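You operate a simulated robot arm through the tools that you are given. There is no shell and no other tool. Be economical: measure what you need, move in short steps, check, and stop when the job is done.

The job below is to be done with a simulated robot arm. You get a single attempt, and the scene is never put back.

TASK
Clamp the honey-brown block and glue the grey tuft into the hole by the slide block.
Fine: a red-collared tuft from the small rack; glue from the blue box; shut its lid again.
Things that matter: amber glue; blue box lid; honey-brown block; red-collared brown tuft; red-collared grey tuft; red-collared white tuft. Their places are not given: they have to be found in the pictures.

Only the result counts: the job must be done as asked and must still hold three seconds after the hand-in. Knocking over, shifting, dropping, spilling or breaking anything else fails it. A push-on lid holds only when it is set on centred and level and pressed home; a screw cap is set on level and turned clockwise until tight.

THE ROBOT
A 6-joint arm with a two-finger parallel gripper, fixed in place. Base frame: the origin is at the foot of the arm, x ahead of it, y to its left, z up; the work surface is at about z = 784. Units: mm, rad, N and s.
With the tool pointing down near the work surface it reaches from about 260 to 680 mm from the base axis. Its first joint turns from -1.152 to 1.152 rad. Payload 2.9 kg.
The tool frame sits at the grasp point between the pads (the TCP): z along the fingers, y along the line on which they close. The tips reach 30 mm beyond it. Largest opening 110 mm; finger width 20, thickness 10; the body of the gripper, 48 by 112 mm, starts 55 mm behind the TCP.
Orientation is told as [roll, pitch, yaw] about the base's x, y, z axes, in that order, counted from this pose: with the fingers straight down and closing along the base's y, the tool's x points along the base's -x, its y along +y and its z along -z.

THE INTERFACE
- The arm moves only by the tool move_arm. Its argument "increments" is a list that holds one entry, the list of rows, each a list of 7 numbers: the shift along the tool's x, y, z in mm, then the turn, a rotation vector about the tool's x, y, z in rad, then the opening, from 0 (shut) to 1 (fully open). In form: [[[dx, dy, dz, rx, ry, rz, fingers], ...]]. A call has 1 to 20 rows; each row shifts and turns the commanded pose from where the row before left it, along the tool's axes as they then stand. Rows are played at 5 a second. More than 50 mm and 0.15 rad between two rows, or a gripper value outside its range, and nothing of the call is played. Where a pose cannot be reached the arm comes as near as it can. A force on the tool above 50 N (or 10 N above the force at the start of the call, whichever is more), or a blocked arm, ends the call early, and 0.2 s more pass. Each finger travels about 108 mm/s and halts on what it meets, pressing with about 20 N; the grip force reading is that of the motor and also rises with nothing between the fingers. The clock runs only during rows and for 0.2 s after the last one: add rows that do not move to give the fingers time. The reply holds the time, the measured pose of the TCP, the force on the tool along the base axes, the opening and the grip force, in the units named above and with some noise, with the torque about the TCP (base axes, N m) and any sound that the robot's microphone picked up.
- Cameras (640 x 400 px; columns grow to the right, rows downward): "scene" is fixed at [61.7, 422.1, 1381.6]; the picture's right is [-0.88, -0.47, 0.00], its down [-0.28, 0.52, -0.81] and it looks along [0.38, -0.71, -0.59] (base axes); focal length 311 px, centre (320, 200). "wrist" rides on the gripper at [72, 17, -103] in the tool frame; the picture's right is [-0.23, 0.97, 0.00], its down [-0.76, -0.18, -0.62] and it looks along [-0.61, -0.14, 0.78] (tool axes); focal length 222 px, centre (320, 200).
- camera(camera): a new picture of that camera. No time passes.
- probe_pixels(camera, pixels): for up to 12 pixels [column, row] of the newest picture of that camera ("zoom" is the newest enlarged one), the place [x, y, z] in the base frame of the surface seen there, good to about 3 mm. No time passes.
- close_up(camera, box): a new picture of the part [left, top, right, bottom] of that camera's present view, enlarged. No time passes.
- job_done(): hands the job in; it is judged then, once.

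Work in short steps. Measure before you move; look again where a grasp or a placing could have gone wrong, and mend it. You have 80 turns and 54 pictures in all, those below and enlarged ones among them. Open the gripper and draw the arm clear of the work before you hand the job in, unless the task says otherwise; then end with one line.

The tools are called by a JSON object that holds its "name" and its "arguments". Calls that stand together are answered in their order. move_arm: Moves the arm, as the interface text tells. Its arguments: {"type":"object","properties":{"increments":{"type":"array","items":{"type":"array","items":{"type":"array","items":{"type":"number"}}}}},"required":["increments"]} The other tools are called the same way: camera (camera) takes a picture; probe_pixels (camera, pixels) gives the place of the surface under pixels of a picture; close_up (camera, box) takes an enlarged picture of a part of a camera's view; job_done () hands the job in.

At the start:

```text
time_s: 0.0
tool_pos: [358.6, -81.6, 1087.9]
tool_rot: [-0.001, -0.002, 0.001]
wrist_force: [0.1, -0.1, -1.0]
torque: [-0.04, -0.01, 0.0]
grip_width: 110.0
grasp_force: 0.1
```

scene: 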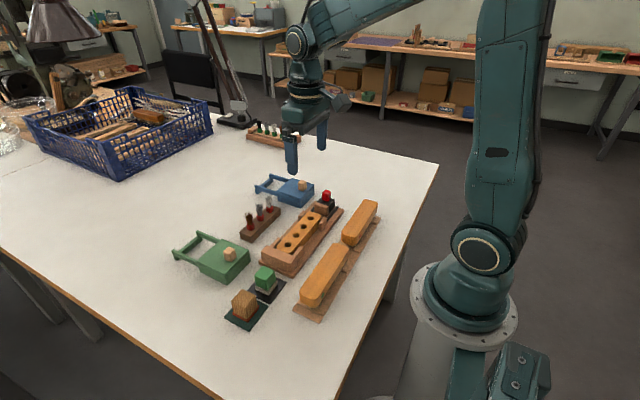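
wrist: 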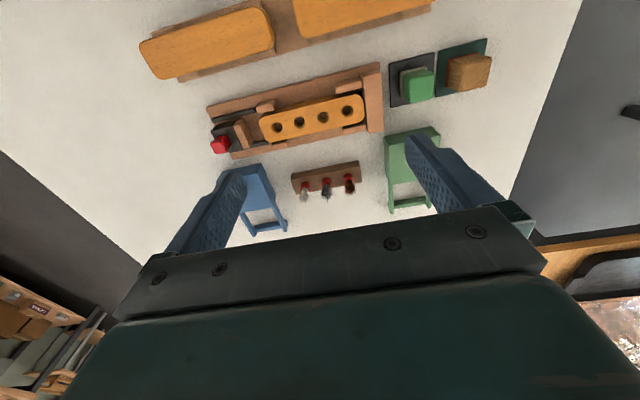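

The scene shows a vise-like fixture with a honey-brown block with four holes, a small rack with three tufts, and blue and green boxes. I take enlarged views first.

{"name": "close_up", "arguments": {"camera": "scene", "box": [220, 160, 390, 266]}}

{"name": "close_up", "arguments": {"camera": "wrist", "box": [190, 50, 500, 244]}}

```text
3.76 times, centred on (305, 213) of scene
```

zoom: 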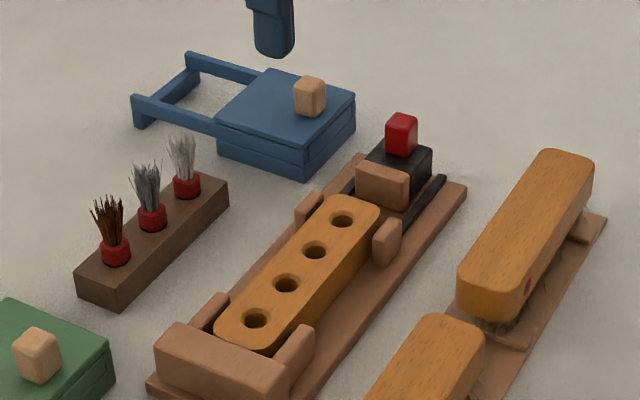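

```text
2.06 times, centred on (345, 147) of wrist
```

zoom: 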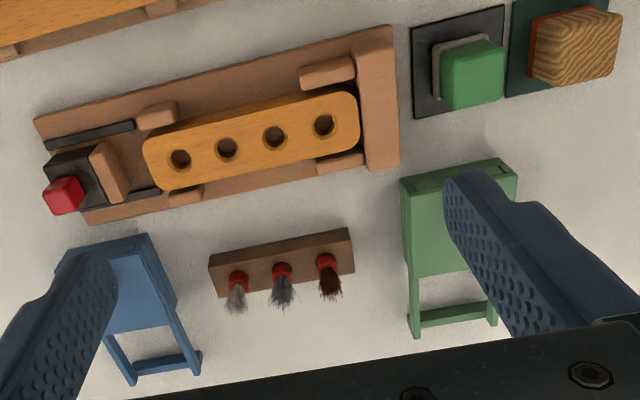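

I measure the main features from the latest enlarged wrist picture and from the scene.

{"name": "probe_pixels", "arguments": {"camera": "zoom", "pixels": [[180, 158], [227, 148], [275, 137], [323, 125], [63, 190], [70, 165], [107, 170], [352, 112], [150, 165], [370, 70], [120, 190], [95, 200]]}}

{"name": "probe_pixels", "arguments": {"camera": "scene", "pixels": [[302, 183], [302, 188], [278, 183], [296, 201], [314, 186], [293, 180], [258, 188], [271, 179], [249, 221], [260, 213], [269, 207], [327, 195]]}}

{"name": "close_up", "arguments": {"camera": "scene", "box": [250, 165, 350, 227]}}

```text
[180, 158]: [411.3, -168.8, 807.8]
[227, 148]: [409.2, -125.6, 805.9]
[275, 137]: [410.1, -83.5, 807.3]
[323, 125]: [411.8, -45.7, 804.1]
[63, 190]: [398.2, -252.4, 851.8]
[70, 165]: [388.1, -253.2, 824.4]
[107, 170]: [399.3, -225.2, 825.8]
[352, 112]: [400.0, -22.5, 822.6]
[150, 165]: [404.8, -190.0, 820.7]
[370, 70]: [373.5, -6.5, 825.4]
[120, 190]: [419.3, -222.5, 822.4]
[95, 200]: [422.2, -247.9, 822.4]
```

```text
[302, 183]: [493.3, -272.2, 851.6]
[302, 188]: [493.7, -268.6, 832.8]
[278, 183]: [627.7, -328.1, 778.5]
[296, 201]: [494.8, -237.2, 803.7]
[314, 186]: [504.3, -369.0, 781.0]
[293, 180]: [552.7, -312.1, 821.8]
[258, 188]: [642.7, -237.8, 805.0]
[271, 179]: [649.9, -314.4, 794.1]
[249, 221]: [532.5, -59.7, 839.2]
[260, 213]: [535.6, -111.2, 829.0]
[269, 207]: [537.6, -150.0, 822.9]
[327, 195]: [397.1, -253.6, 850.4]
```

```text
6.40 times, centred on (300, 196) of scene
```

zoom: 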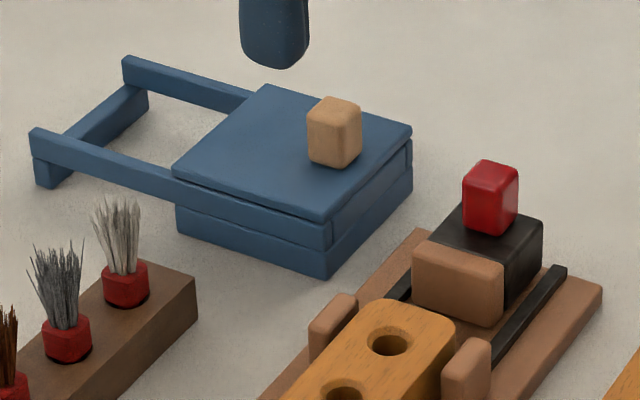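

The blue box has a sliding lid (knob near [493,-270,850], rails running to +x). The slide block has a red handle near [395,-253,851]. I'll clamp first, starting with a move above the red handle.

{"name": "move_arm", "arguments": {"increments": [[[-9, -43, 20, 0, 0, 0, 1], [-9, -43, 40, 0, 0, 0, 1], [-9, -43, 40, 0, 0, 0, 0.6], [-9, -43, 40, 0, 0, 0, 0.6], [0, 0, 0, 0, 0, 0, 0.5], [0, 0, 0, 0, 0, 0, 0.5]]]}}

{"name": "camera", "arguments": {"camera": "wrist"}}

{"name": "camera", "arguments": {"camera": "scene"}}

```text
refused: row 2 steps farther than a row can; nothing moved
```

```text
48 pictures are left
```

wrist: 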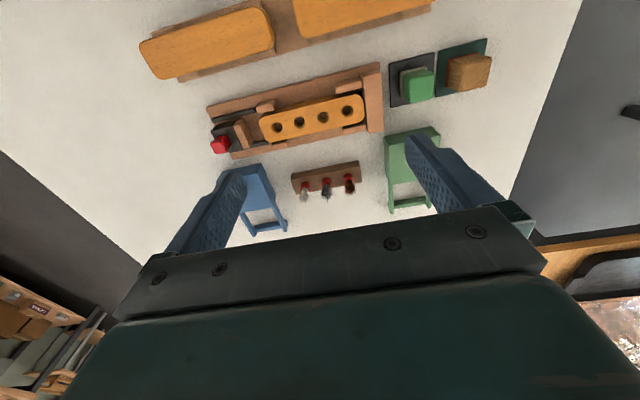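

```text
47 pictures are left
```

scene: 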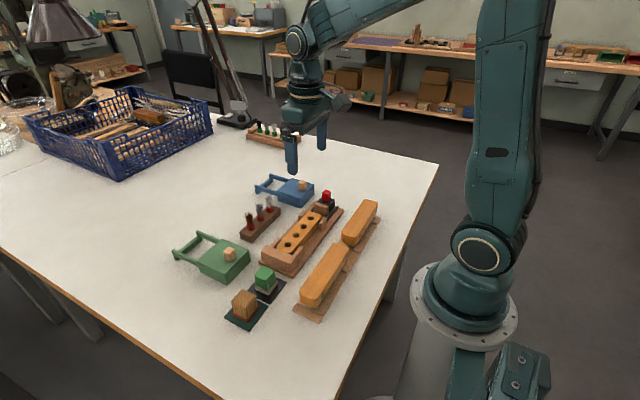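

The call was refused because a row was too long, so I repeat the move with shorter rows.

{"name": "move_arm", "arguments": {"increments": [[[-6, -29, 26, 0, 0, 0, 1], [-6, -29, 26, 0, 0, 0, 1], [-6, -29, 26, 0, 0, 0, 0.8], [-6, -29, 26, 0, 0, 0, 0.6], [-6, -28, 27, 0, 0, 0, 0.5], [-6, -28, 27, 0, 0, 0, 0.5], [0, 0, 0, 0, 0, 0, 0.5]]]}}

{"name": "camera", "arguments": {"camera": "wrist"}}

{"name": "close_up", "arguments": {"camera": "scene", "box": [250, 165, 390, 253]}}

```text
time_s: 1.6
tool_pos: [392.9, -253.7, 933.6]
tool_rot: [-0.001, -0.001, 0.002]
wrist_force: [-1.0, 0.0, -0.7]
torque: [0.01, 0.02, 0.04]
grip_width: 54.7
grasp_force: 0.1
```

```text
46 pictures are left
```

wrist: 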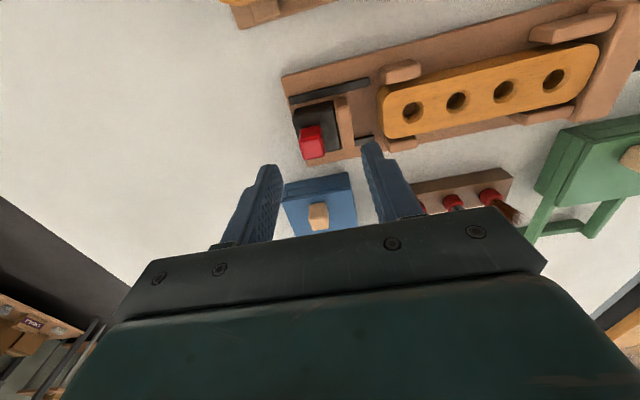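

```text
4.55 times, centred on (320, 209) of scene
```

zoom: 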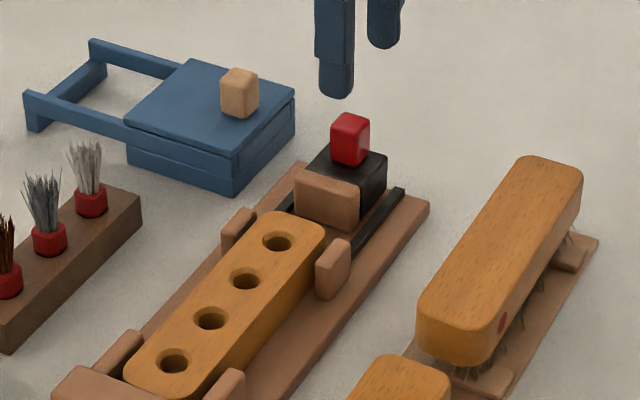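

I probe the red handle, the slide block and the block edges in the wrist picture.

{"name": "probe_pixels", "arguments": {"camera": "wrist", "pixels": [[311, 134], [303, 128], [320, 127], [313, 152], [325, 112], [346, 122], [383, 110], [592, 60], [412, 113], [555, 80], [300, 118], [345, 145]]}}

{"name": "probe_pixels", "arguments": {"camera": "zoom", "pixels": [[350, 122], [337, 132], [348, 152], [365, 148], [352, 180], [328, 200], [278, 240], [173, 362], [300, 225], [238, 80], [238, 105], [48, 235]]}}

```text
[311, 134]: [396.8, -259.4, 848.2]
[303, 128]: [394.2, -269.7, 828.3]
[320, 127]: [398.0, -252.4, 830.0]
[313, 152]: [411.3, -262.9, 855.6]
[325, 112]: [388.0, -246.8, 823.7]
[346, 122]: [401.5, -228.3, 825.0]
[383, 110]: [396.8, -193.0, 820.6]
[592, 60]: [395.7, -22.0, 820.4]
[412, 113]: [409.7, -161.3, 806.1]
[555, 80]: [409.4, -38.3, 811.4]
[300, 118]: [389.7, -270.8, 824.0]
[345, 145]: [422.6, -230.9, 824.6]
```

```text
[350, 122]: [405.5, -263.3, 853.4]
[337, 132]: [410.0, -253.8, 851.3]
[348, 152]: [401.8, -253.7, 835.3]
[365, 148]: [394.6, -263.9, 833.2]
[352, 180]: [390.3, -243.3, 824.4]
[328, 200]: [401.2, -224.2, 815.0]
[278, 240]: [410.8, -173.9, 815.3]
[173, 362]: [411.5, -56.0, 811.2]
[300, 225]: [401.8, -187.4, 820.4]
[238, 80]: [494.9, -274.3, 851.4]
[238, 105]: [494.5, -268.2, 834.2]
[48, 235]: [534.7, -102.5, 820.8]
```

The handle spans x 394–413, y -271 to -253, z 826–854. I descend over it with the tips at about z 831 and close along y.

{"name": "move_arm", "arguments": {"increments": [[[-10.5, -8.3, 20, 0, 0, 0, 0.5], [0, 0, 30, 0, 0, 0, 0.5], [0, 0, 22, 0, 0, 0, 0.5], [0, 0, 0, 0, 0, 0, 0.3], [0, 0, 0, 0, 0, 0, 0.12], [0, 0, 0, 0, 0, 0, 0.05], [0, 0, 0, 0, 0, 0, 0.05]]]}}

{"name": "close_up", "arguments": {"camera": "scene", "box": [250, 165, 390, 253]}}

```text
time_s: 3.2
tool_pos: [403.7, -260.5, 860.0]
tool_rot: [0.001, 0.001, 0.001]
wrist_force: [1.1, -1.3, -6.3]
torque: [-0.18, -0.52, -0.04]
grip_width: 21.8
grasp_force: 45.0
```

```text
4.55 times, centred on (320, 209) of scene
```

zoom: 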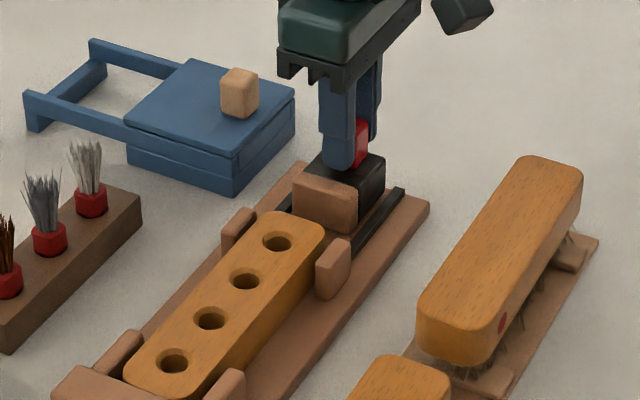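

The handle is gripped (21.8 mm). Next I slide it along +y toward the block in small steps.

{"name": "move_arm", "arguments": {"increments": [[[0, 4, 0, 0, 0, 0, 0.05], [0, 4, 0, 0, 0, 0, 0.05], [0, 4, 0, 0, 0, 0, 0.05], [0, 4, 0, 0, 0, 0, 0.05], [0, 4, 0, 0, 0, 0, 0.05]]]}}

{"name": "close_up", "arguments": {"camera": "scene", "box": [250, 165, 390, 253]}}

```text
time_s: 4.4
tool_pos: [402.3, -240.8, 860.5]
tool_rot: [-0.001, -0.002, -0.002]
wrist_force: [-16.5, -3.2, 25.3]
torque: [-0.14, 0.23, 0.03]
grip_width: 21.6
grasp_force: 45.4
```

```text
4.55 times, centred on (320, 209) of scene
```

zoom: 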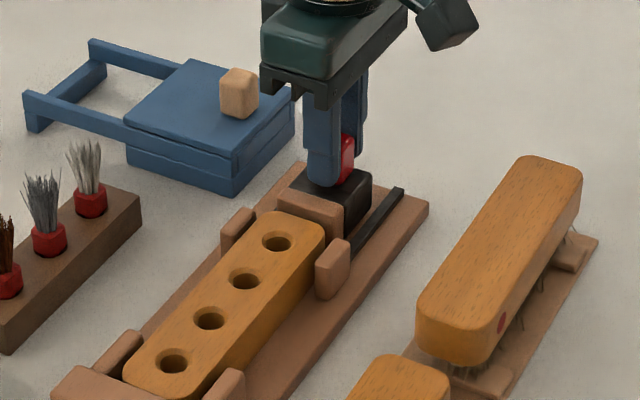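

The slide moves, with some side load (-16 N in x, 25 N in z). I relax that slightly and keep pushing toward contact.

{"name": "move_arm", "arguments": {"increments": [[[0.8, 0, -0.5, 0, 0, 0, 0.05], [0, 3, 0, 0, 0, 0, 0.05], [0, 3, 0, 0, 0, 0, 0.05], [0, 2, 0, 0, 0, 0, 0.05], [0, 2, 0, 0, 0, 0, 0.05], [0, 2, 0, 0, 0, 0, 0.05]]]}}

```text
time_s: 5.8
tool_pos: [403.4, -233.6, 859.6]
tool_rot: [-0.011, -0.002, -0.009]
wrist_force: [-6.5, -36.2, 7.3]
torque: [0.27, 0.0, 0.48]
grip_width: 21.7
grasp_force: 45.5
```

The slide stalled at y -233.6 with -36 N, so I look at the contact and the block.

{"name": "close_up", "arguments": {"camera": "scene", "box": [250, 175, 350, 280]}}

{"name": "camera", "arguments": {"camera": "wrist"}}

```text
3.81 times, centred on (300, 228) of scene
```

zoom: 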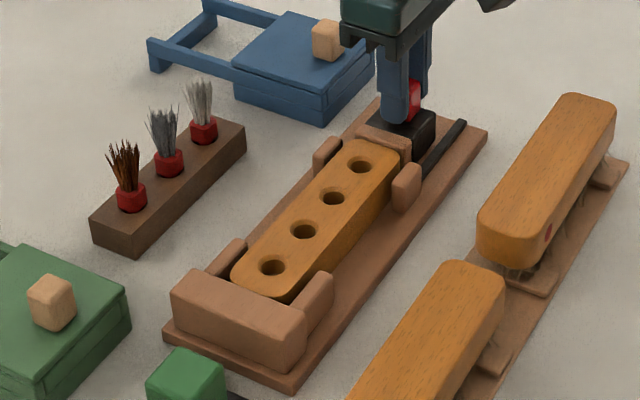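

```text
41 pictures are left
```

wrist: 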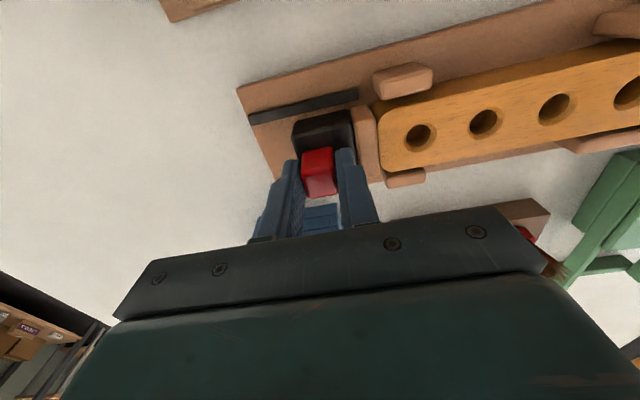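

The jaw now touches the block. I push a little further to see whether the block still has play toward the fixed stop.

{"name": "move_arm", "arguments": {"increments": [[[0, 1, 0, 0, 0, 0, 0.05], [0, 1, 0, 0, 0, 0, 0.05], [0, 0, 0, 0, 0, 0, 0.05]]]}}

{"name": "probe_pixels", "arguments": {"camera": "zoom", "pixels": [[240, 275], [262, 293], [232, 300], [205, 275], [180, 285], [250, 310], [272, 266], [361, 164], [400, 150], [378, 141], [283, 293], [315, 290]]}}

```text
time_s: 6.6
tool_pos: [403.1, -235.3, 858.7]
tool_rot: [-0.013, -0.004, -0.011]
wrist_force: [0.7, -43.8, 3.4]
torque: [0.14, -0.12, 0.56]
grip_width: 21.6
grasp_force: 45.6
```

```text
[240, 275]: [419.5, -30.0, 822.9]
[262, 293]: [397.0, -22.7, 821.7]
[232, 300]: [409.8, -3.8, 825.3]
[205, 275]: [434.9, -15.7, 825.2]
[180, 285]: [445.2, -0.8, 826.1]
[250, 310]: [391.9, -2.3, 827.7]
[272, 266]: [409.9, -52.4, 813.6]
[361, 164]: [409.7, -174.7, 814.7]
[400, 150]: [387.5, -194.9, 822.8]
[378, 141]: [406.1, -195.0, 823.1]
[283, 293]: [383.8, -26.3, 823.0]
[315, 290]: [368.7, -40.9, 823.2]
```

The block is firmly backed (-44 N, no further motion). I relax the push and release the handle, then check that it holds.

{"name": "move_arm", "arguments": {"increments": [[[0, -2, 0, 0, 0, 0, 0.05], [0, -2, 0, 0, 0, 0, 0.05], [0, 0, 0, 0, 0, 0, 0.05]]]}}

```text
time_s: 7.4
tool_pos: [403.8, -233.6, 858.2]
tool_rot: [-0.005, 0.001, -0.007]
wrist_force: [-2.8, -31.5, 6.6]
torque: [-0.12, -0.7, 0.14]
grip_width: 21.6
grasp_force: 45.5
```

Force is still -31 N, so I relax two more millimetres and open the fingers.

{"name": "move_arm", "arguments": {"increments": [[[0, -1.5, 0, 0, 0, 0, 0.05], [0, 0, 0, 0, 0, 0, 0.25], [0, 0, 0, 0, 0, 0, 0.35], [0, 0, -30, 0, 0, 0, 0.4], [0, 0, -40, 0, 0, 0, 0.4]]]}}

{"name": "close_up", "arguments": {"camera": "scene", "box": [250, 165, 390, 253]}}

{"name": "camera", "arguments": {"camera": "wrist"}}

```text
time_s: 8.6
tool_pos: [402.8, -230.8, 927.6]
tool_rot: [0.002, 0.0, 0.001]
wrist_force: [-0.7, 0.3, 0.1]
torque: [-0.01, 0.01, -0.02]
grip_width: 44.1
grasp_force: 0.0
```

```text
4.55 times, centred on (320, 209) of scene
```

zoom: 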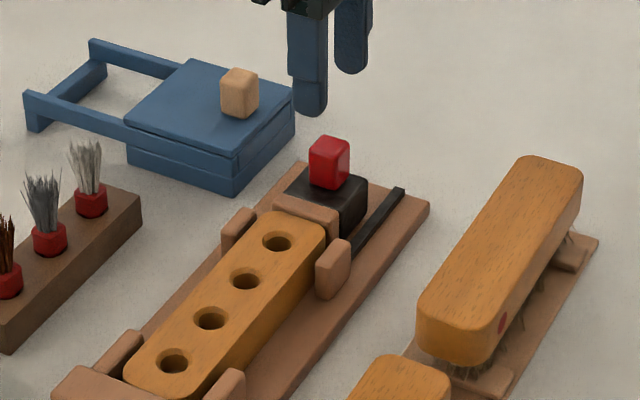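

```text
39 pictures are left
```

wrist: 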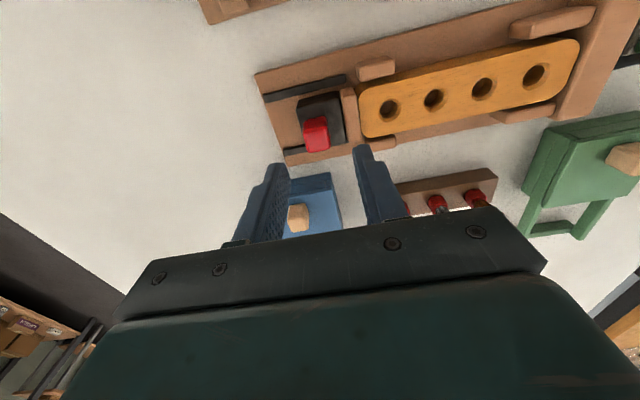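

The jaw stays against the block. I check the far end gap at the fixed stop in an enlarged wrist view.

{"name": "close_up", "arguments": {"camera": "wrist", "box": [280, 0, 640, 225]}}

{"name": "probe_pixels", "arguments": {"camera": "wrist", "pixels": [[560, 55], [575, 60], [585, 65], [353, 110], [362, 110], [390, 109], [397, 107], [298, 214], [316, 125], [380, 108]]}}

```text
1.78 times, centred on (460, 112) of wrist
```

zoom: 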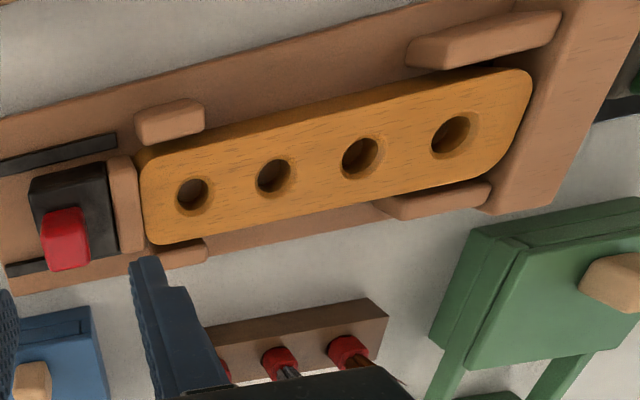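

```text
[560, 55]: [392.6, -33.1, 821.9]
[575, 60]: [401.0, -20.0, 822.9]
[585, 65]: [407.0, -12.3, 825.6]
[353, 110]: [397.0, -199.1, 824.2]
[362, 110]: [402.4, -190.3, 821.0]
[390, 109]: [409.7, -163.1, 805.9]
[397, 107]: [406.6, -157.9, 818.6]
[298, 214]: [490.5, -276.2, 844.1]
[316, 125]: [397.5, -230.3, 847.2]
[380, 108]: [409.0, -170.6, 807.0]
```

The block sits tight between jaw and stop. Next is the blue lid: I move to a spot where the wrist camera sees the box well.

{"name": "move_arm", "arguments": {"increments": [[[-45, -10, -15, 0, 0, 0, 0.5], [-45, -11, -15, 0, 0, 0, 0.5], [-40, -11, 0, 0, 0, 0, 0.5], [0, 0, 0, 0, 0, 0, 0.5]]]}}

{"name": "camera", "arguments": {"camera": "wrist"}}

```text
time_s: 9.6
tool_pos: [532.6, -265.5, 957.8]
tool_rot: [0.001, -0.001, 0.001]
wrist_force: [0.8, 0.0, 0.0]
torque: [0.0, 0.04, 0.01]
grip_width: 55.1
grasp_force: 0.0
```

```text
37 pictures are left
```

wrist: 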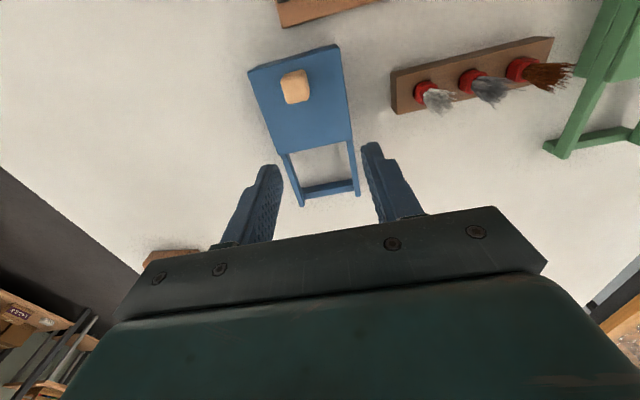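

I probe the lid, its knob, the rails and the tufts.

{"name": "probe_pixels", "arguments": {"camera": "wrist", "pixels": [[294, 86], [283, 75], [305, 73], [308, 97], [288, 100], [252, 75], [338, 52], [352, 138], [276, 150], [302, 200], [357, 188], [330, 189]]}}

{"name": "probe_pixels", "arguments": {"camera": "wrist", "pixels": [[419, 90], [464, 82], [513, 70], [470, 70], [398, 78], [550, 45], [525, 66], [476, 78]]}}

{"name": "close_up", "arguments": {"camera": "wrist", "box": [230, 30, 390, 130]}}

```text
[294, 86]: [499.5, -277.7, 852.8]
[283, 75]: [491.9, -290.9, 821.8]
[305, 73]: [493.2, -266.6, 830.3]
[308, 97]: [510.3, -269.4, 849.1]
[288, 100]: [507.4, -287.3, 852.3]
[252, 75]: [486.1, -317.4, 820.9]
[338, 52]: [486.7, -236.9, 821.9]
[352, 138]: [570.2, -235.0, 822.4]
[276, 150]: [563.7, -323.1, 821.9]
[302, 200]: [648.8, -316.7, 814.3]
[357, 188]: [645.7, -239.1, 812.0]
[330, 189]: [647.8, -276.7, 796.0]
```

```text
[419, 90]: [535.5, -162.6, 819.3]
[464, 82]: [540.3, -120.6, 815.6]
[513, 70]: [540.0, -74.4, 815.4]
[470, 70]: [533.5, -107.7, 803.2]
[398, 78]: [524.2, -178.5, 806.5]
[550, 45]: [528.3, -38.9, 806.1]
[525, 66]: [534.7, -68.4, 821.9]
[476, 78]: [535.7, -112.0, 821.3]
```

```text
4.00 times, centred on (310, 80) of wrist
```

zoom: 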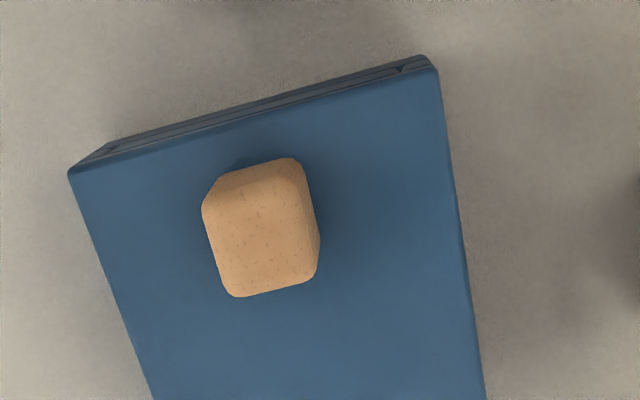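

The knob is centred at about (501,-278), top z 852, lid top z 822. I descend over it and grip along y.

{"name": "move_arm", "arguments": {"increments": [[[16, -6.5, 30, 0, 0, 0, 0.5], [15.6, -6, 30, 0, 0, 0, 0.5], [0, 0, 25, 0, 0, 0, 0.5], [0, 0, 12.5, 0, 0, 0, 0.5], [0, 0, 0, 0, 0, 0, 0.3], [0, 0, 0, 0, 0, 0, 0.12], [0, 0, 0, 0, 0, 0, 0.05], [0, 0, 0, 0, 0, 0, 0.05]]]}}

{"name": "close_up", "arguments": {"camera": "scene", "box": [230, 155, 350, 230]}}

```text
time_s: 11.4
tool_pos: [501.1, -280.3, 859.4]
tool_rot: [-0.003, -0.001, -0.004]
wrist_force: [1.9, -18.3, -10.8]
torque: [-0.31, -0.57, 0.13]
grip_width: 21.3
grasp_force: 45.4
```

```text
5.33 times, centred on (290, 192) of scene
```

zoom: 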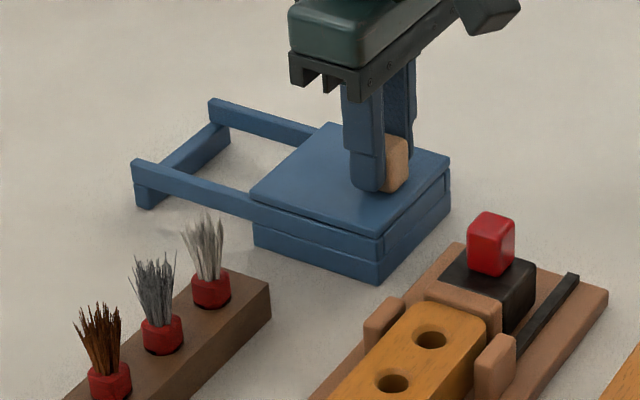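

The knob is gripped with 18 N of side load, so I relieve y by 1.5 mm and slide the lid toward +x.

{"name": "move_arm", "arguments": {"increments": [[[0, -1.5, 0, 0, 0, 0, 0.05], [-4, 0, 0, 0, 0, 0, 0.05], [-5, 0, 0, 0, 0, 0, 0.05], [-5, 0, 0, 0, 0, 0, 0.05], [-6, 0, 0, 0, 0, 0, 0.05]]]}}

{"name": "close_up", "arguments": {"camera": "scene", "box": [230, 155, 350, 230]}}

```text
time_s: 12.6
tool_pos: [521.2, -280.7, 857.0]
tool_rot: [0.002, 0.005, -0.005]
wrist_force: [-0.5, -24.6, -34.8]
torque: [-0.49, 0.09, 0.21]
grip_width: 21.5
grasp_force: 44.8
```

```text
5.33 times, centred on (290, 192) of scene
```

zoom: 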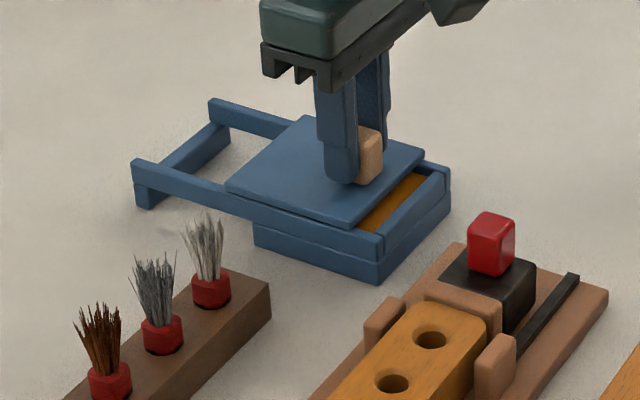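

The lid slides and amber glue is visible. I ease the load (down 1.5, y -1) and keep sliding.

{"name": "move_arm", "arguments": {"increments": [[[0, -1.2, 1.5, 0, 0, 0, 0.05], [-5, 0, 0, 0, 0, 0, 0.05], [-5, 0, 0, 0, 0, 0, 0.05], [-5, 0, 0, 0, 0, 0, 0.05], [-5, 0, 0, 0, 0, 0, 0.05]]]}}

```text
time_s: 13.8
tool_pos: [543.1, -279.8, 858.4]
tool_rot: [0.004, 0.002, 0.001]
wrist_force: [-0.2, -7.0, -23.1]
torque: [-0.25, 0.64, -0.01]
grip_width: 21.4
grasp_force: 45.3
```

Loads are acceptable and 42 mm is open, so I continue.

{"name": "move_arm", "arguments": {"increments": [[[0, 0, 0.8, 0, 0, 0, 0.05], [-5, 0, 0, 0, 0, 0, 0.05], [-5, 0, 0, 0, 0, 0, 0.05], [-5, 0, 0, 0, 0, 0, 0.05], [-5, 0, 0, 0, 0, 0, 0.05], [-4, 0, 0, 0, 0, 0, 0.05]]]}}

{"name": "close_up", "arguments": {"camera": "scene", "box": [230, 155, 350, 230]}}

```text
time_s: 15.2
tool_pos: [568.8, -280.5, 857.7]
tool_rot: [0.0, -0.002, 0.001]
wrist_force: [-0.3, -5.1, -11.8]
torque: [-0.1, 0.49, -0.06]
grip_width: 21.3
grasp_force: 44.7
```

```text
5.33 times, centred on (290, 192) of scene
```

zoom: 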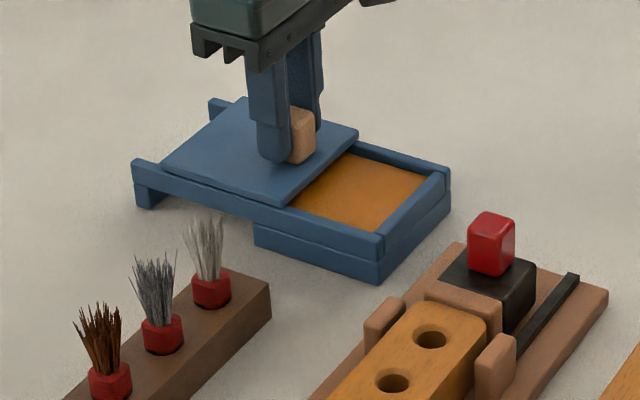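

The lid is open by 67 mm, leaving enough glue exposed. I release the knob and rise.

{"name": "move_arm", "arguments": {"increments": [[[0, 0, 0, 0, 0, 0, 0.2], [0, 0, 0, 0, 0, 0, 0.35], [0, 0, -30, 0, 0, 0, 0.5], [0, 0, -40, 0, 0, 0, 0.5], [0, 0, -40, 0, 0, 0, 0.5], [0, 0, 0, 0, 0, 0, 0.5]]]}}

{"name": "camera", "arguments": {"camera": "wrist"}}

{"name": "close_up", "arguments": {"camera": "scene", "box": [230, 155, 350, 230]}}

{"name": "probe_pixels", "arguments": {"camera": "zoom", "pixels": [[360, 195], [330, 215], [400, 180], [375, 240], [440, 180], [300, 120], [300, 145], [340, 175], [162, 350], [162, 322], [155, 262], [162, 335]]}}

```text
time_s: 16.6
tool_pos: [568.8, -283.4, 967.9]
tool_rot: [-0.001, -0.001, 0.0]
wrist_force: [-0.3, 0.4, -0.4]
torque: [-0.02, 0.01, 0.0]
grip_width: 55.1
grasp_force: 0.1
```

```text
32 pictures are left
```

wrist: 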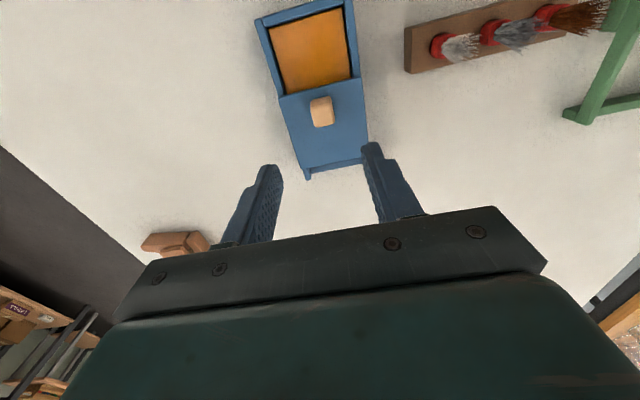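

```text
5.33 times, centred on (290, 192) of scene
```

zoom: 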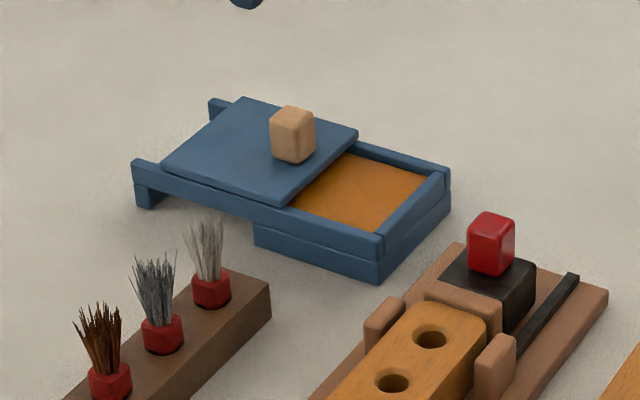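

```text
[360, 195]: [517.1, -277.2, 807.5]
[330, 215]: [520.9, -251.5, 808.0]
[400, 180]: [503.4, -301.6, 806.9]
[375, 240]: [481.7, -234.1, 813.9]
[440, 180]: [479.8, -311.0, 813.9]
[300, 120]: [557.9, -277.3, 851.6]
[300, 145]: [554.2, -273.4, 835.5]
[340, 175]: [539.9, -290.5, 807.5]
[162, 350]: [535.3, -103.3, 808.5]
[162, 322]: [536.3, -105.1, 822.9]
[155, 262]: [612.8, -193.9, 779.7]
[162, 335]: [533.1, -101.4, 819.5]
```

Glue level is about z 807, rim z 814. Next is the grey (middle) tuft near (536,-112). I move above it and turn the tool -90° about its axis so the fingers close along x, clear of the neighbours.

{"name": "move_arm", "arguments": {"increments": [[[8.2, 43.3, 0, 0, 0, 0, 0.5], [8.2, 43.3, 0, 0, 0, 0, 0.5], [8.2, 43.3, 0, 0, 0, 0, 0.5], [8.2, 43.3, 0, 0, 0, 0, 0.5], [0, 0, 0, 0, 0, -0.1428, 0.5], [0, 0, 0, 0, 0, -0.1428, 0.5], [0, 0, 0, 0, 0, -0.1428, 0.5], [0, 0, 0, 0, 0, -0.1428, 0.5], [0, 0, 0, 0, 0, -0.1428, 0.5], [0, 0, 0, 0, 0, -0.1428, 0.5], [0, 0, 0, 0, 0, -0.1428, 0.5], [0, 0, 0, 0, 0, -0.1428, 0.5], [0, 0, 0, 0, 0, -0.1428, 0.5], [0, 0, 0, 0, 0, -0.1428, 0.5], [0, 0, 0, 0, 0, -0.1428, 0.5], [0, 0, 0, 0, 0, 0, 0.5]]]}}

{"name": "camera", "arguments": {"camera": "wrist"}}

{"name": "close_up", "arguments": {"camera": "scene", "box": [220, 185, 300, 247]}}

```text
time_s: 20.0
tool_pos: [534.3, -106.5, 967.8]
tool_rot: [0.001, 0.0, 1.573]
wrist_force: [-0.3, -0.5, -1.1]
torque: [-0.02, 0.0, -0.01]
grip_width: 55.0
grasp_force: 0.1
```

```text
30 pictures are left
```

wrist: 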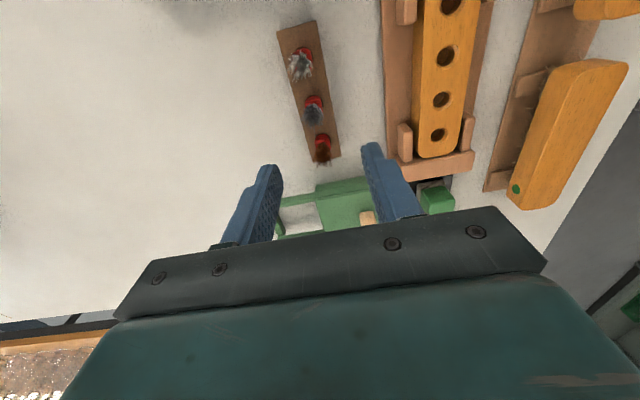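

```text
6.45 times, centred on (260, 216) of scene
```

zoom: 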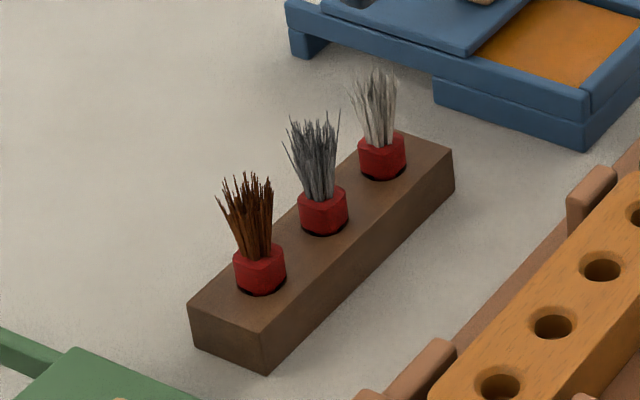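

I enlarge the wrist view of the tufts and probe the grey tuft's collar.

{"name": "close_up", "arguments": {"camera": "wrist", "box": [270, 60, 366, 120]}}

{"name": "probe_pixels", "arguments": {"camera": "wrist", "pixels": [[313, 98], [307, 100], [321, 100], [308, 98], [320, 98], [314, 96]]}}

```text
6.67 times, centred on (318, 90) of wrist
```

zoom: 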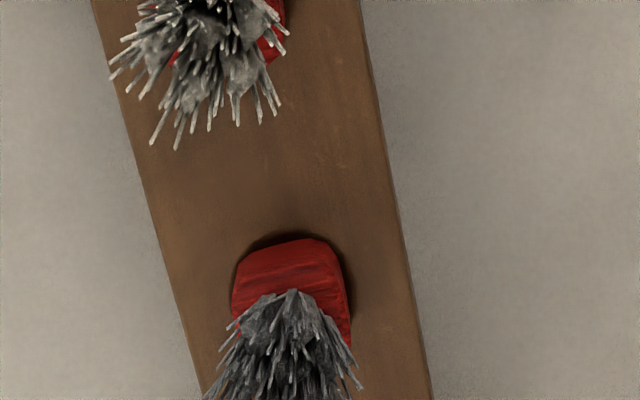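

```text
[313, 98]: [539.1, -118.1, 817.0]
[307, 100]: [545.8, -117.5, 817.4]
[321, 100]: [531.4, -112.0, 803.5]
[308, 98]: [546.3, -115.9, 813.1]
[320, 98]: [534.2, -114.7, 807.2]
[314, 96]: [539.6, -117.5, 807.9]
```

{"name": "probe_pixels", "arguments": {"camera": "zoom", "pixels": [[238, 285], [335, 270], [340, 310], [290, 250], [290, 275], [350, 330], [160, 250], [385, 180], [236, 305], [310, 285]]}}

```text
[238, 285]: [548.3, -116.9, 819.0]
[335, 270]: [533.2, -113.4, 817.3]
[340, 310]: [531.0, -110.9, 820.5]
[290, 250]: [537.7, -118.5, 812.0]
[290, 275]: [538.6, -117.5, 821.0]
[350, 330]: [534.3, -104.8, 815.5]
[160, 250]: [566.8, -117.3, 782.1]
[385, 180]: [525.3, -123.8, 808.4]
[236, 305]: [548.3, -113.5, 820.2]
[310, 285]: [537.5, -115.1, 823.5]
```

The grey collar is centred at about (539.5,-110), z 807–823.5. I descend with the tips to about z 812, keeping 55 mm open.

{"name": "move_arm", "arguments": {"increments": [[[3.5, -5.2, 30, 0, 0, 0, 0.5], [0, 0, 40, 0, 0, 0, 0.45], [0, 0, 30, 0, 0, 0, 0.4], [0, 0, 20, 0, 0, 0, 0.4], [0, 0, 5, 0, 0, 0, 0.4], [0, 0, 0, 0, 0, 0, 0.4]]]}}

{"name": "close_up", "arguments": {"camera": "scene", "box": [220, 185, 300, 247]}}

{"name": "camera", "arguments": {"camera": "wrist"}}

```text
time_s: 21.4
tool_pos: [537.9, -110.9, 842.7]
tool_rot: [-0.001, -0.002, 1.57]
wrist_force: [0.2, -0.3, 0.3]
torque: [-0.02, 0.02, -0.01]
grip_width: 43.9
grasp_force: 0.1
```

```text
6.45 times, centred on (260, 216) of scene
```

zoom: 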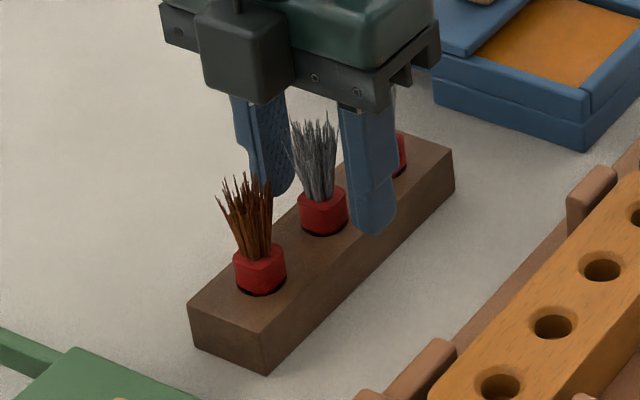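

```text
26 pictures are left
```

wrist: 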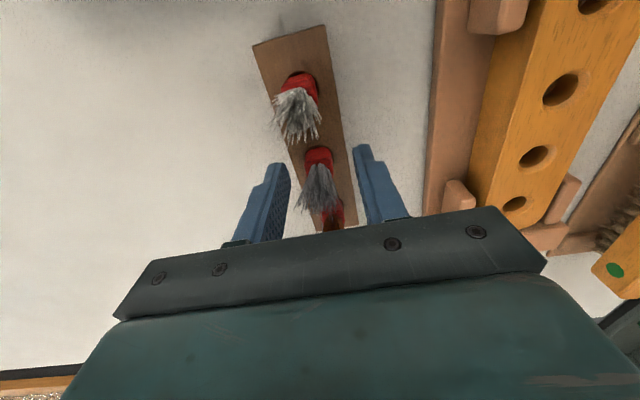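

The fingers straddle the grey collar and the neighbours are clear. I lower 2.5 mm more and close.

{"name": "move_arm", "arguments": {"increments": [[[0, -0.8, 2.5, 0, 0, 0, 0.4], [0, 0, 0, 0, 0, 0, 0.25], [0, 0, 0, 0, 0, 0, 0.12], [0, 0, 0, 0, 0, 0, 0.05], [0, 0, 0, 0, 0, 0, 0.05]]]}}

```text
time_s: 22.6
tool_pos: [539.6, -112.3, 841.0]
tool_rot: [0.0, 0.001, 1.571]
wrist_force: [0.3, -0.9, 0.2]
torque: [0.02, 0.01, 0.02]
grip_width: 16.8
grasp_force: 20.0
```

Gripped at 16.8 mm (the collar width). I lift straight up.

{"name": "move_arm", "arguments": {"increments": [[[0, 0, -5, 0, 0, 0, 0.05], [0, 0, -10, 0, 0, 0, 0.05], [0, 0, -20, 0, 0, 0, 0.05], [0, 0, -30, 0, 0, 0, 0.05], [0, 0, -20, 0, 0, 0, 0.05]]]}}

{"name": "close_up", "arguments": {"camera": "scene", "box": [210, 150, 310, 227]}}

```text
time_s: 23.8
tool_pos: [539.3, -111.5, 924.6]
tool_rot: [0.0, 0.001, 1.571]
wrist_force: [-0.3, 0.4, -0.5]
torque: [-0.01, -0.03, 0.02]
grip_width: 16.4
grasp_force: 19.8
```

```text
5.19 times, centred on (260, 188) of scene
```

zoom: 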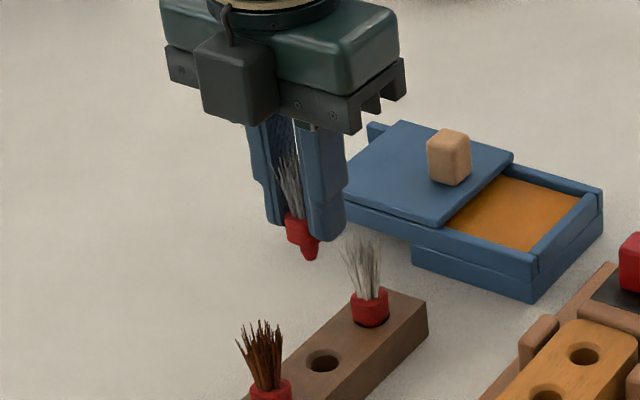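

The tuft is lifted with its tapered stub visible. I probe its tip and collar.

{"name": "probe_pixels", "arguments": {"camera": "zoom", "pixels": [[310, 257], [310, 248], [311, 241], [302, 240], [300, 225], [290, 240], [323, 241], [323, 362], [583, 354], [335, 235], [297, 215]]}}

{"name": "close_up", "arguments": {"camera": "scene", "box": [254, 182, 286, 204]}}

```text
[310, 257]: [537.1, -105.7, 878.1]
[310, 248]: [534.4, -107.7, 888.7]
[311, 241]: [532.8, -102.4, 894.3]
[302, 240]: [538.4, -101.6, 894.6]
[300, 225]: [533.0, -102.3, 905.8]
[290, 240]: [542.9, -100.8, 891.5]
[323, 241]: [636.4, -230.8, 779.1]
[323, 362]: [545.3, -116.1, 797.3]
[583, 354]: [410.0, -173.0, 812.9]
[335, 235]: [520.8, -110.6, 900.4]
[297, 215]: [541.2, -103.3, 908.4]
```

```text
16.00 times, centred on (270, 193) of scene
```

zoom: 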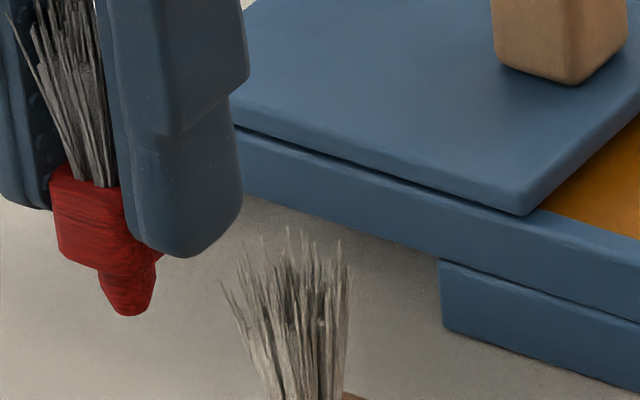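

The stub tip is 47.5 mm below the TCP and the collar bottom 34 mm below. I carry the tuft over the exposed glue at (516,-277).

{"name": "move_arm", "arguments": {"increments": [[[41.4, 6, 0, 0, 0, 0, 0.05], [41.4, 6, 0, 0, 0, 0, 0.05], [41.4, 6, 0, 0, 0, 0, 0.05], [41.3, 5.3, 0, 0, 0, 0, 0.05], [0, 0, 25, 0, 0, 0, 0.05], [0, 0, 25, 0, 0, 0, 0.05], [0, 0, 0, 0, 0, 0, 0.05]]]}}

{"name": "close_up", "arguments": {"camera": "scene", "box": [240, 150, 350, 227]}}

```text
time_s: 25.4
tool_pos: [516.0, -277.2, 876.6]
tool_rot: [0.001, 0.001, 1.57]
wrist_force: [0.6, -0.1, -0.1]
torque: [0.02, 0.0, 0.0]
grip_width: 16.4
grasp_force: 19.5
```

```text
5.19 times, centred on (295, 188) of scene
```

zoom: 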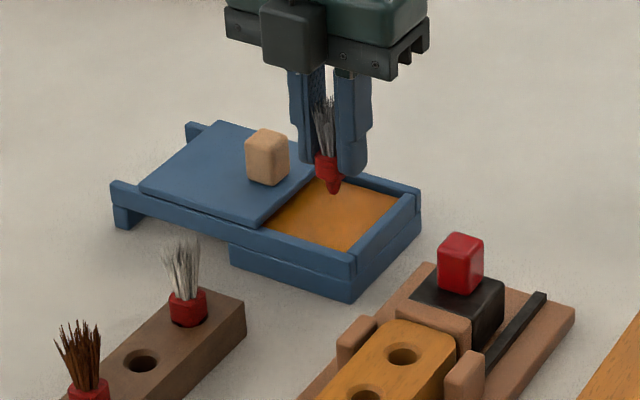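

The stub is over the glue and clear of the walls. I dip to about 9 mm depth (TCP z 845.5), hold, and rise slowly.

{"name": "move_arm", "arguments": {"increments": [[[0, 0, 10, 0, 0, 0, 0.05], [0, 0, 10, 0, 0, 0, 0.05], [0, 0, 6, 0, 0, 0, 0.05], [0, 0, 5.5, 0, 0, 0, 0.05], [0, 0, 0, 0, 0, 0, 0.05], [0, 0, 0, 0, 0, 0, 0.05], [0, 0, -5, 0, 0, 0, 0.05], [0, 0, -5, 0, 0, 0, 0.05], [0, 0, -10, 0, 0, 0, 0.05], [0, 0, -10, 0, 0, 0, 0.05], [0, 0, 0, 0, 0, 0, 0.05]]]}}

{"name": "close_up", "arguments": {"camera": "scene", "box": [285, 170, 325, 198]}}

```text
time_s: 27.8
tool_pos: [516.3, -275.2, 874.7]
tool_rot: [0.001, -0.003, 1.572]
wrist_force: [0.0, -0.2, 0.1]
torque: [-0.02, -0.01, -0.02]
grip_width: 16.5
grasp_force: 20.2
```

```text
14.29 times, centred on (305, 184) of scene
```

zoom: 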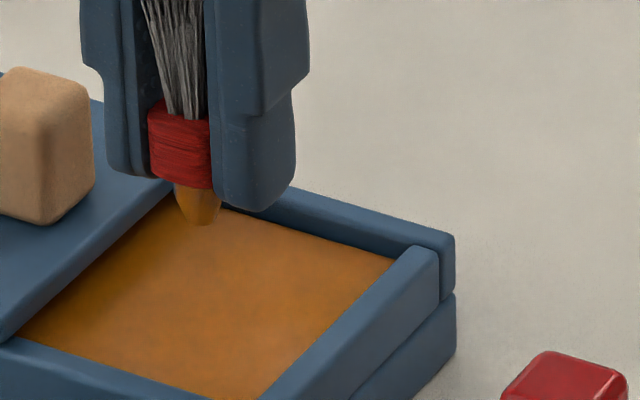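

The stub is coated in amber glue. The hole by the slide block comes out at about (405,-165) at z 823, so I raise and carry the tuft above it.

{"name": "move_arm", "arguments": {"increments": [[[0, 0, -25, 0, 0, 0, 0.05], [0, 0, -20, 0, 0, 0, 0.05], [-28, 28, 0, 0, 0, 0, 0.05], [-28, 28, 0, 0, 0, 0, 0.05], [-27, 28, 0, 0, 0, 0, 0.05], [-27, 27, 0, 0, 0, 0, 0.05], [0, 0, 15, 0, 0, 0, 0.05], [0, 0, 10, 0, 0, 0, 0.05], [0, 0, 0, 0, 0, 0, 0.05]]]}}

{"name": "close_up", "arguments": {"camera": "scene", "box": [270, 180, 350, 230]}}

{"name": "camera", "arguments": {"camera": "wrist"}}

```text
time_s: 29.8
tool_pos: [409.3, -166.0, 893.3]
tool_rot: [-0.001, 0.0, 1.571]
wrist_force: [0.2, 0.3, -0.7]
torque: [-0.03, 0.0, 0.0]
grip_width: 16.4
grasp_force: 20.0
```

```text
8.00 times, centred on (310, 205) of scene
```

zoom: 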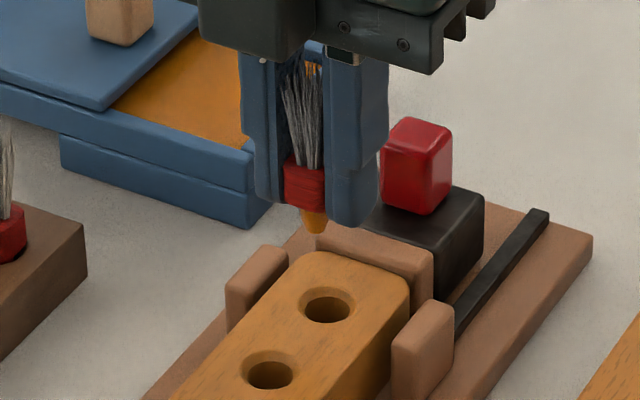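

```text
20 pictures are left
```

wrist: 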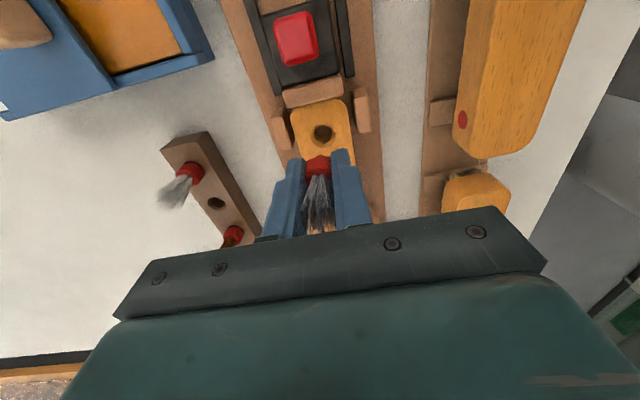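

I enlarge the wrist view around the hole and probe points on the block top around its rim.

{"name": "close_up", "arguments": {"camera": "wrist", "box": [280, 90, 376, 150]}}

{"name": "probe_pixels", "arguments": {"camera": "scene", "pixels": [[310.9, 218.6], [318.5, 218.6], [303.4, 218.6], [311, 213.6]]}}

```text
6.67 times, centred on (328, 120) of wrist
```

zoom: 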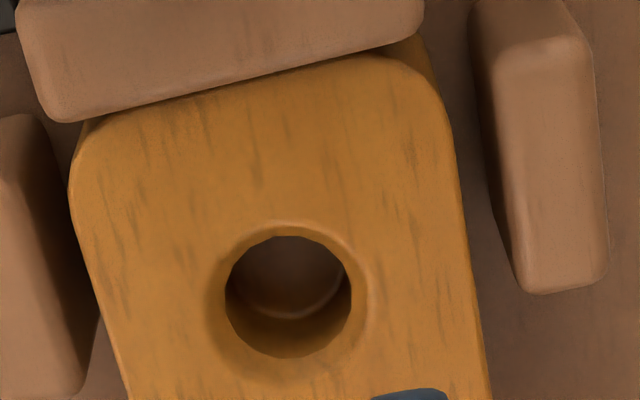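

```text
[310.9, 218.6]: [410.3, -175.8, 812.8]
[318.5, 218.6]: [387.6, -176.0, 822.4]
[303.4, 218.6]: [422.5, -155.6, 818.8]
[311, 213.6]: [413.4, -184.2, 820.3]
```

{"name": "probe_pixels", "arguments": {"camera": "zoom", "pixels": [[203, 300], [374, 285], [285, 217], [292, 385], [90, 250], [470, 250], [227, 300], [350, 290], [288, 237], [288, 356]]}}

```text
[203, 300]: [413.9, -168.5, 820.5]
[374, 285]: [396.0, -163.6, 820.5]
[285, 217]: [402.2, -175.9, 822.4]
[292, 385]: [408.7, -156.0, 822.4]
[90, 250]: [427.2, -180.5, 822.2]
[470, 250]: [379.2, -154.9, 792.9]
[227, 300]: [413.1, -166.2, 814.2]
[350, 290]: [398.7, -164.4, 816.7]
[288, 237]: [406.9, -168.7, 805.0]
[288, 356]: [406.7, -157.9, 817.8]
```

The hole centre is about (405.3,-166) and the tuft axis sits about 1.4 mm to +y of the TCP. I shift to (405.3,-167.4) and lower so the stub tip is just above the block.

{"name": "move_arm", "arguments": {"increments": [[[1.4, 4, 5, 0, 0, 0, 0.05], [0, 0, 10, 0, 0, 0, 0.05], [0, 0, 0, 0, 0, 0, 0.05]]]}}

{"name": "close_up", "arguments": {"camera": "scene", "box": [290, 192, 338, 222]}}

{"name": "probe_pixels", "arguments": {"camera": "zoom", "pixels": [[320, 200], [300, 200], [310, 220], [320, 230], [320, 250], [320, 280], [300, 260], [340, 260], [320, 170], [280, 200]]}}

```text
time_s: 30.6
tool_pos: [402.9, -169.7, 879.3]
tool_rot: [-0.001, 0.001, 1.569]
wrist_force: [0.3, -0.1, -0.4]
torque: [-0.01, 0.0, 0.02]
grip_width: 16.6
grasp_force: 20.5
```

```text
13.33 times, centred on (314, 207) of scene
```

zoom: 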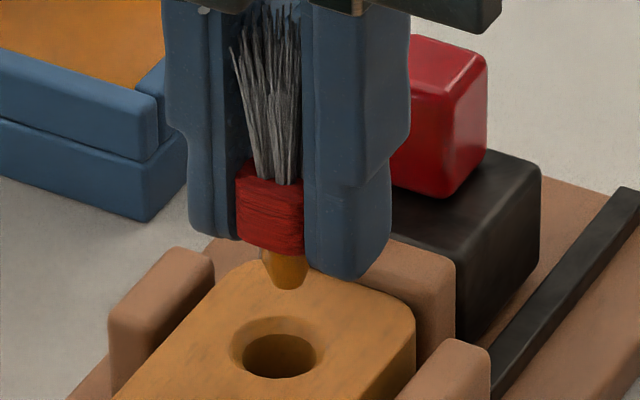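

```text
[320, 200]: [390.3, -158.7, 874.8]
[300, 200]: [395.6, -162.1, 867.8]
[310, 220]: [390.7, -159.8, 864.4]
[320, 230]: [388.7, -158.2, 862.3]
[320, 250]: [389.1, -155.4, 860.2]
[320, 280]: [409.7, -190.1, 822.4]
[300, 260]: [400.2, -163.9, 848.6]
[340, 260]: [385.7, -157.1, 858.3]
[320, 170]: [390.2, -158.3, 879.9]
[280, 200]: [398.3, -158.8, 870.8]
```

I probe the stub tip and the hole's rim in this same view to work out the offset.

{"name": "probe_pixels", "arguments": {"camera": "zoom", "pixels": [[290, 284], [290, 278], [275, 270], [303, 274], [240, 245], [300, 253], [231, 349], [325, 349], [278, 317], [278, 381], [246, 356], [316, 356]]}}

{"name": "close_up", "arguments": {"camera": "wrist", "box": [272, 90, 368, 170]}}

```text
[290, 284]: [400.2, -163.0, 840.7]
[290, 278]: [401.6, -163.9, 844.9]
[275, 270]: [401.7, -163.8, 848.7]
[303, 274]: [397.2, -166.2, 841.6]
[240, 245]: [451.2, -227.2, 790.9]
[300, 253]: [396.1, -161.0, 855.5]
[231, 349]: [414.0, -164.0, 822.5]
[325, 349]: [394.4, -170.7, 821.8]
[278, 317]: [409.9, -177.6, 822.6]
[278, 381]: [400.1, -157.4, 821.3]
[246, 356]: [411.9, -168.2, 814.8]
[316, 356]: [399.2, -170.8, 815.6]
```

```text
5.00 times, centred on (320, 130) of wrist
```

zoom: 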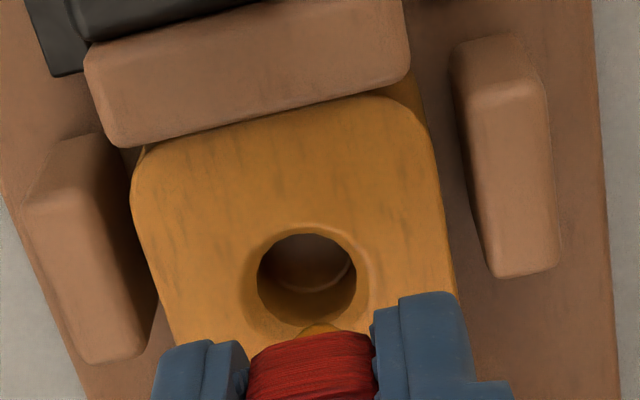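

Scene puts the hole at (404.5,-167) and the tuft axis at about (403,-167.5); the wrist view agrees to 2–3 mm. The hole is wide and chamfered, so I shift +1.5 in x and +0.5 in y and lower gently.

{"name": "move_arm", "arguments": {"increments": [[[-0.5, -1.5, 3, 0, 0, 0, 0.05], [0, 0, 3, 0, 0, 0, 0.05], [0, 0, 3, 0, 0, 0, 0.05], [0, 0, 0, 0, 0, 0, 0.05], [0, 0, 0, 0, 0, 0, 0.05]]]}}

{"name": "close_up", "arguments": {"camera": "scene", "box": [290, 192, 338, 222]}}

```text
time_s: 31.8
tool_pos: [403.4, -167.8, 868.8]
tool_rot: [0.0, 0.001, 1.57]
wrist_force: [0.6, 0.2, 0.3]
torque: [0.01, 0.02, -0.01]
grip_width: 16.4
grasp_force: 19.6
```

```text
13.33 times, centred on (314, 207) of scene
```

zoom: 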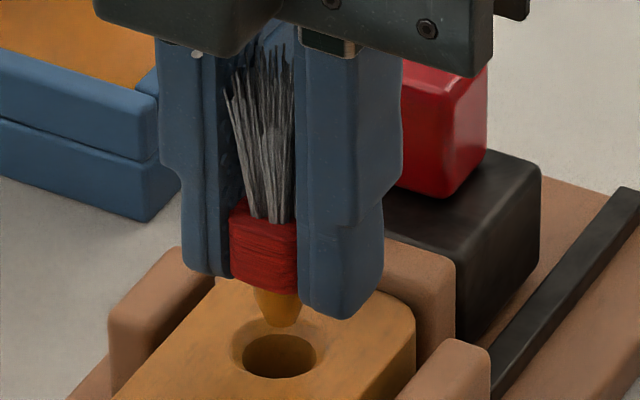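

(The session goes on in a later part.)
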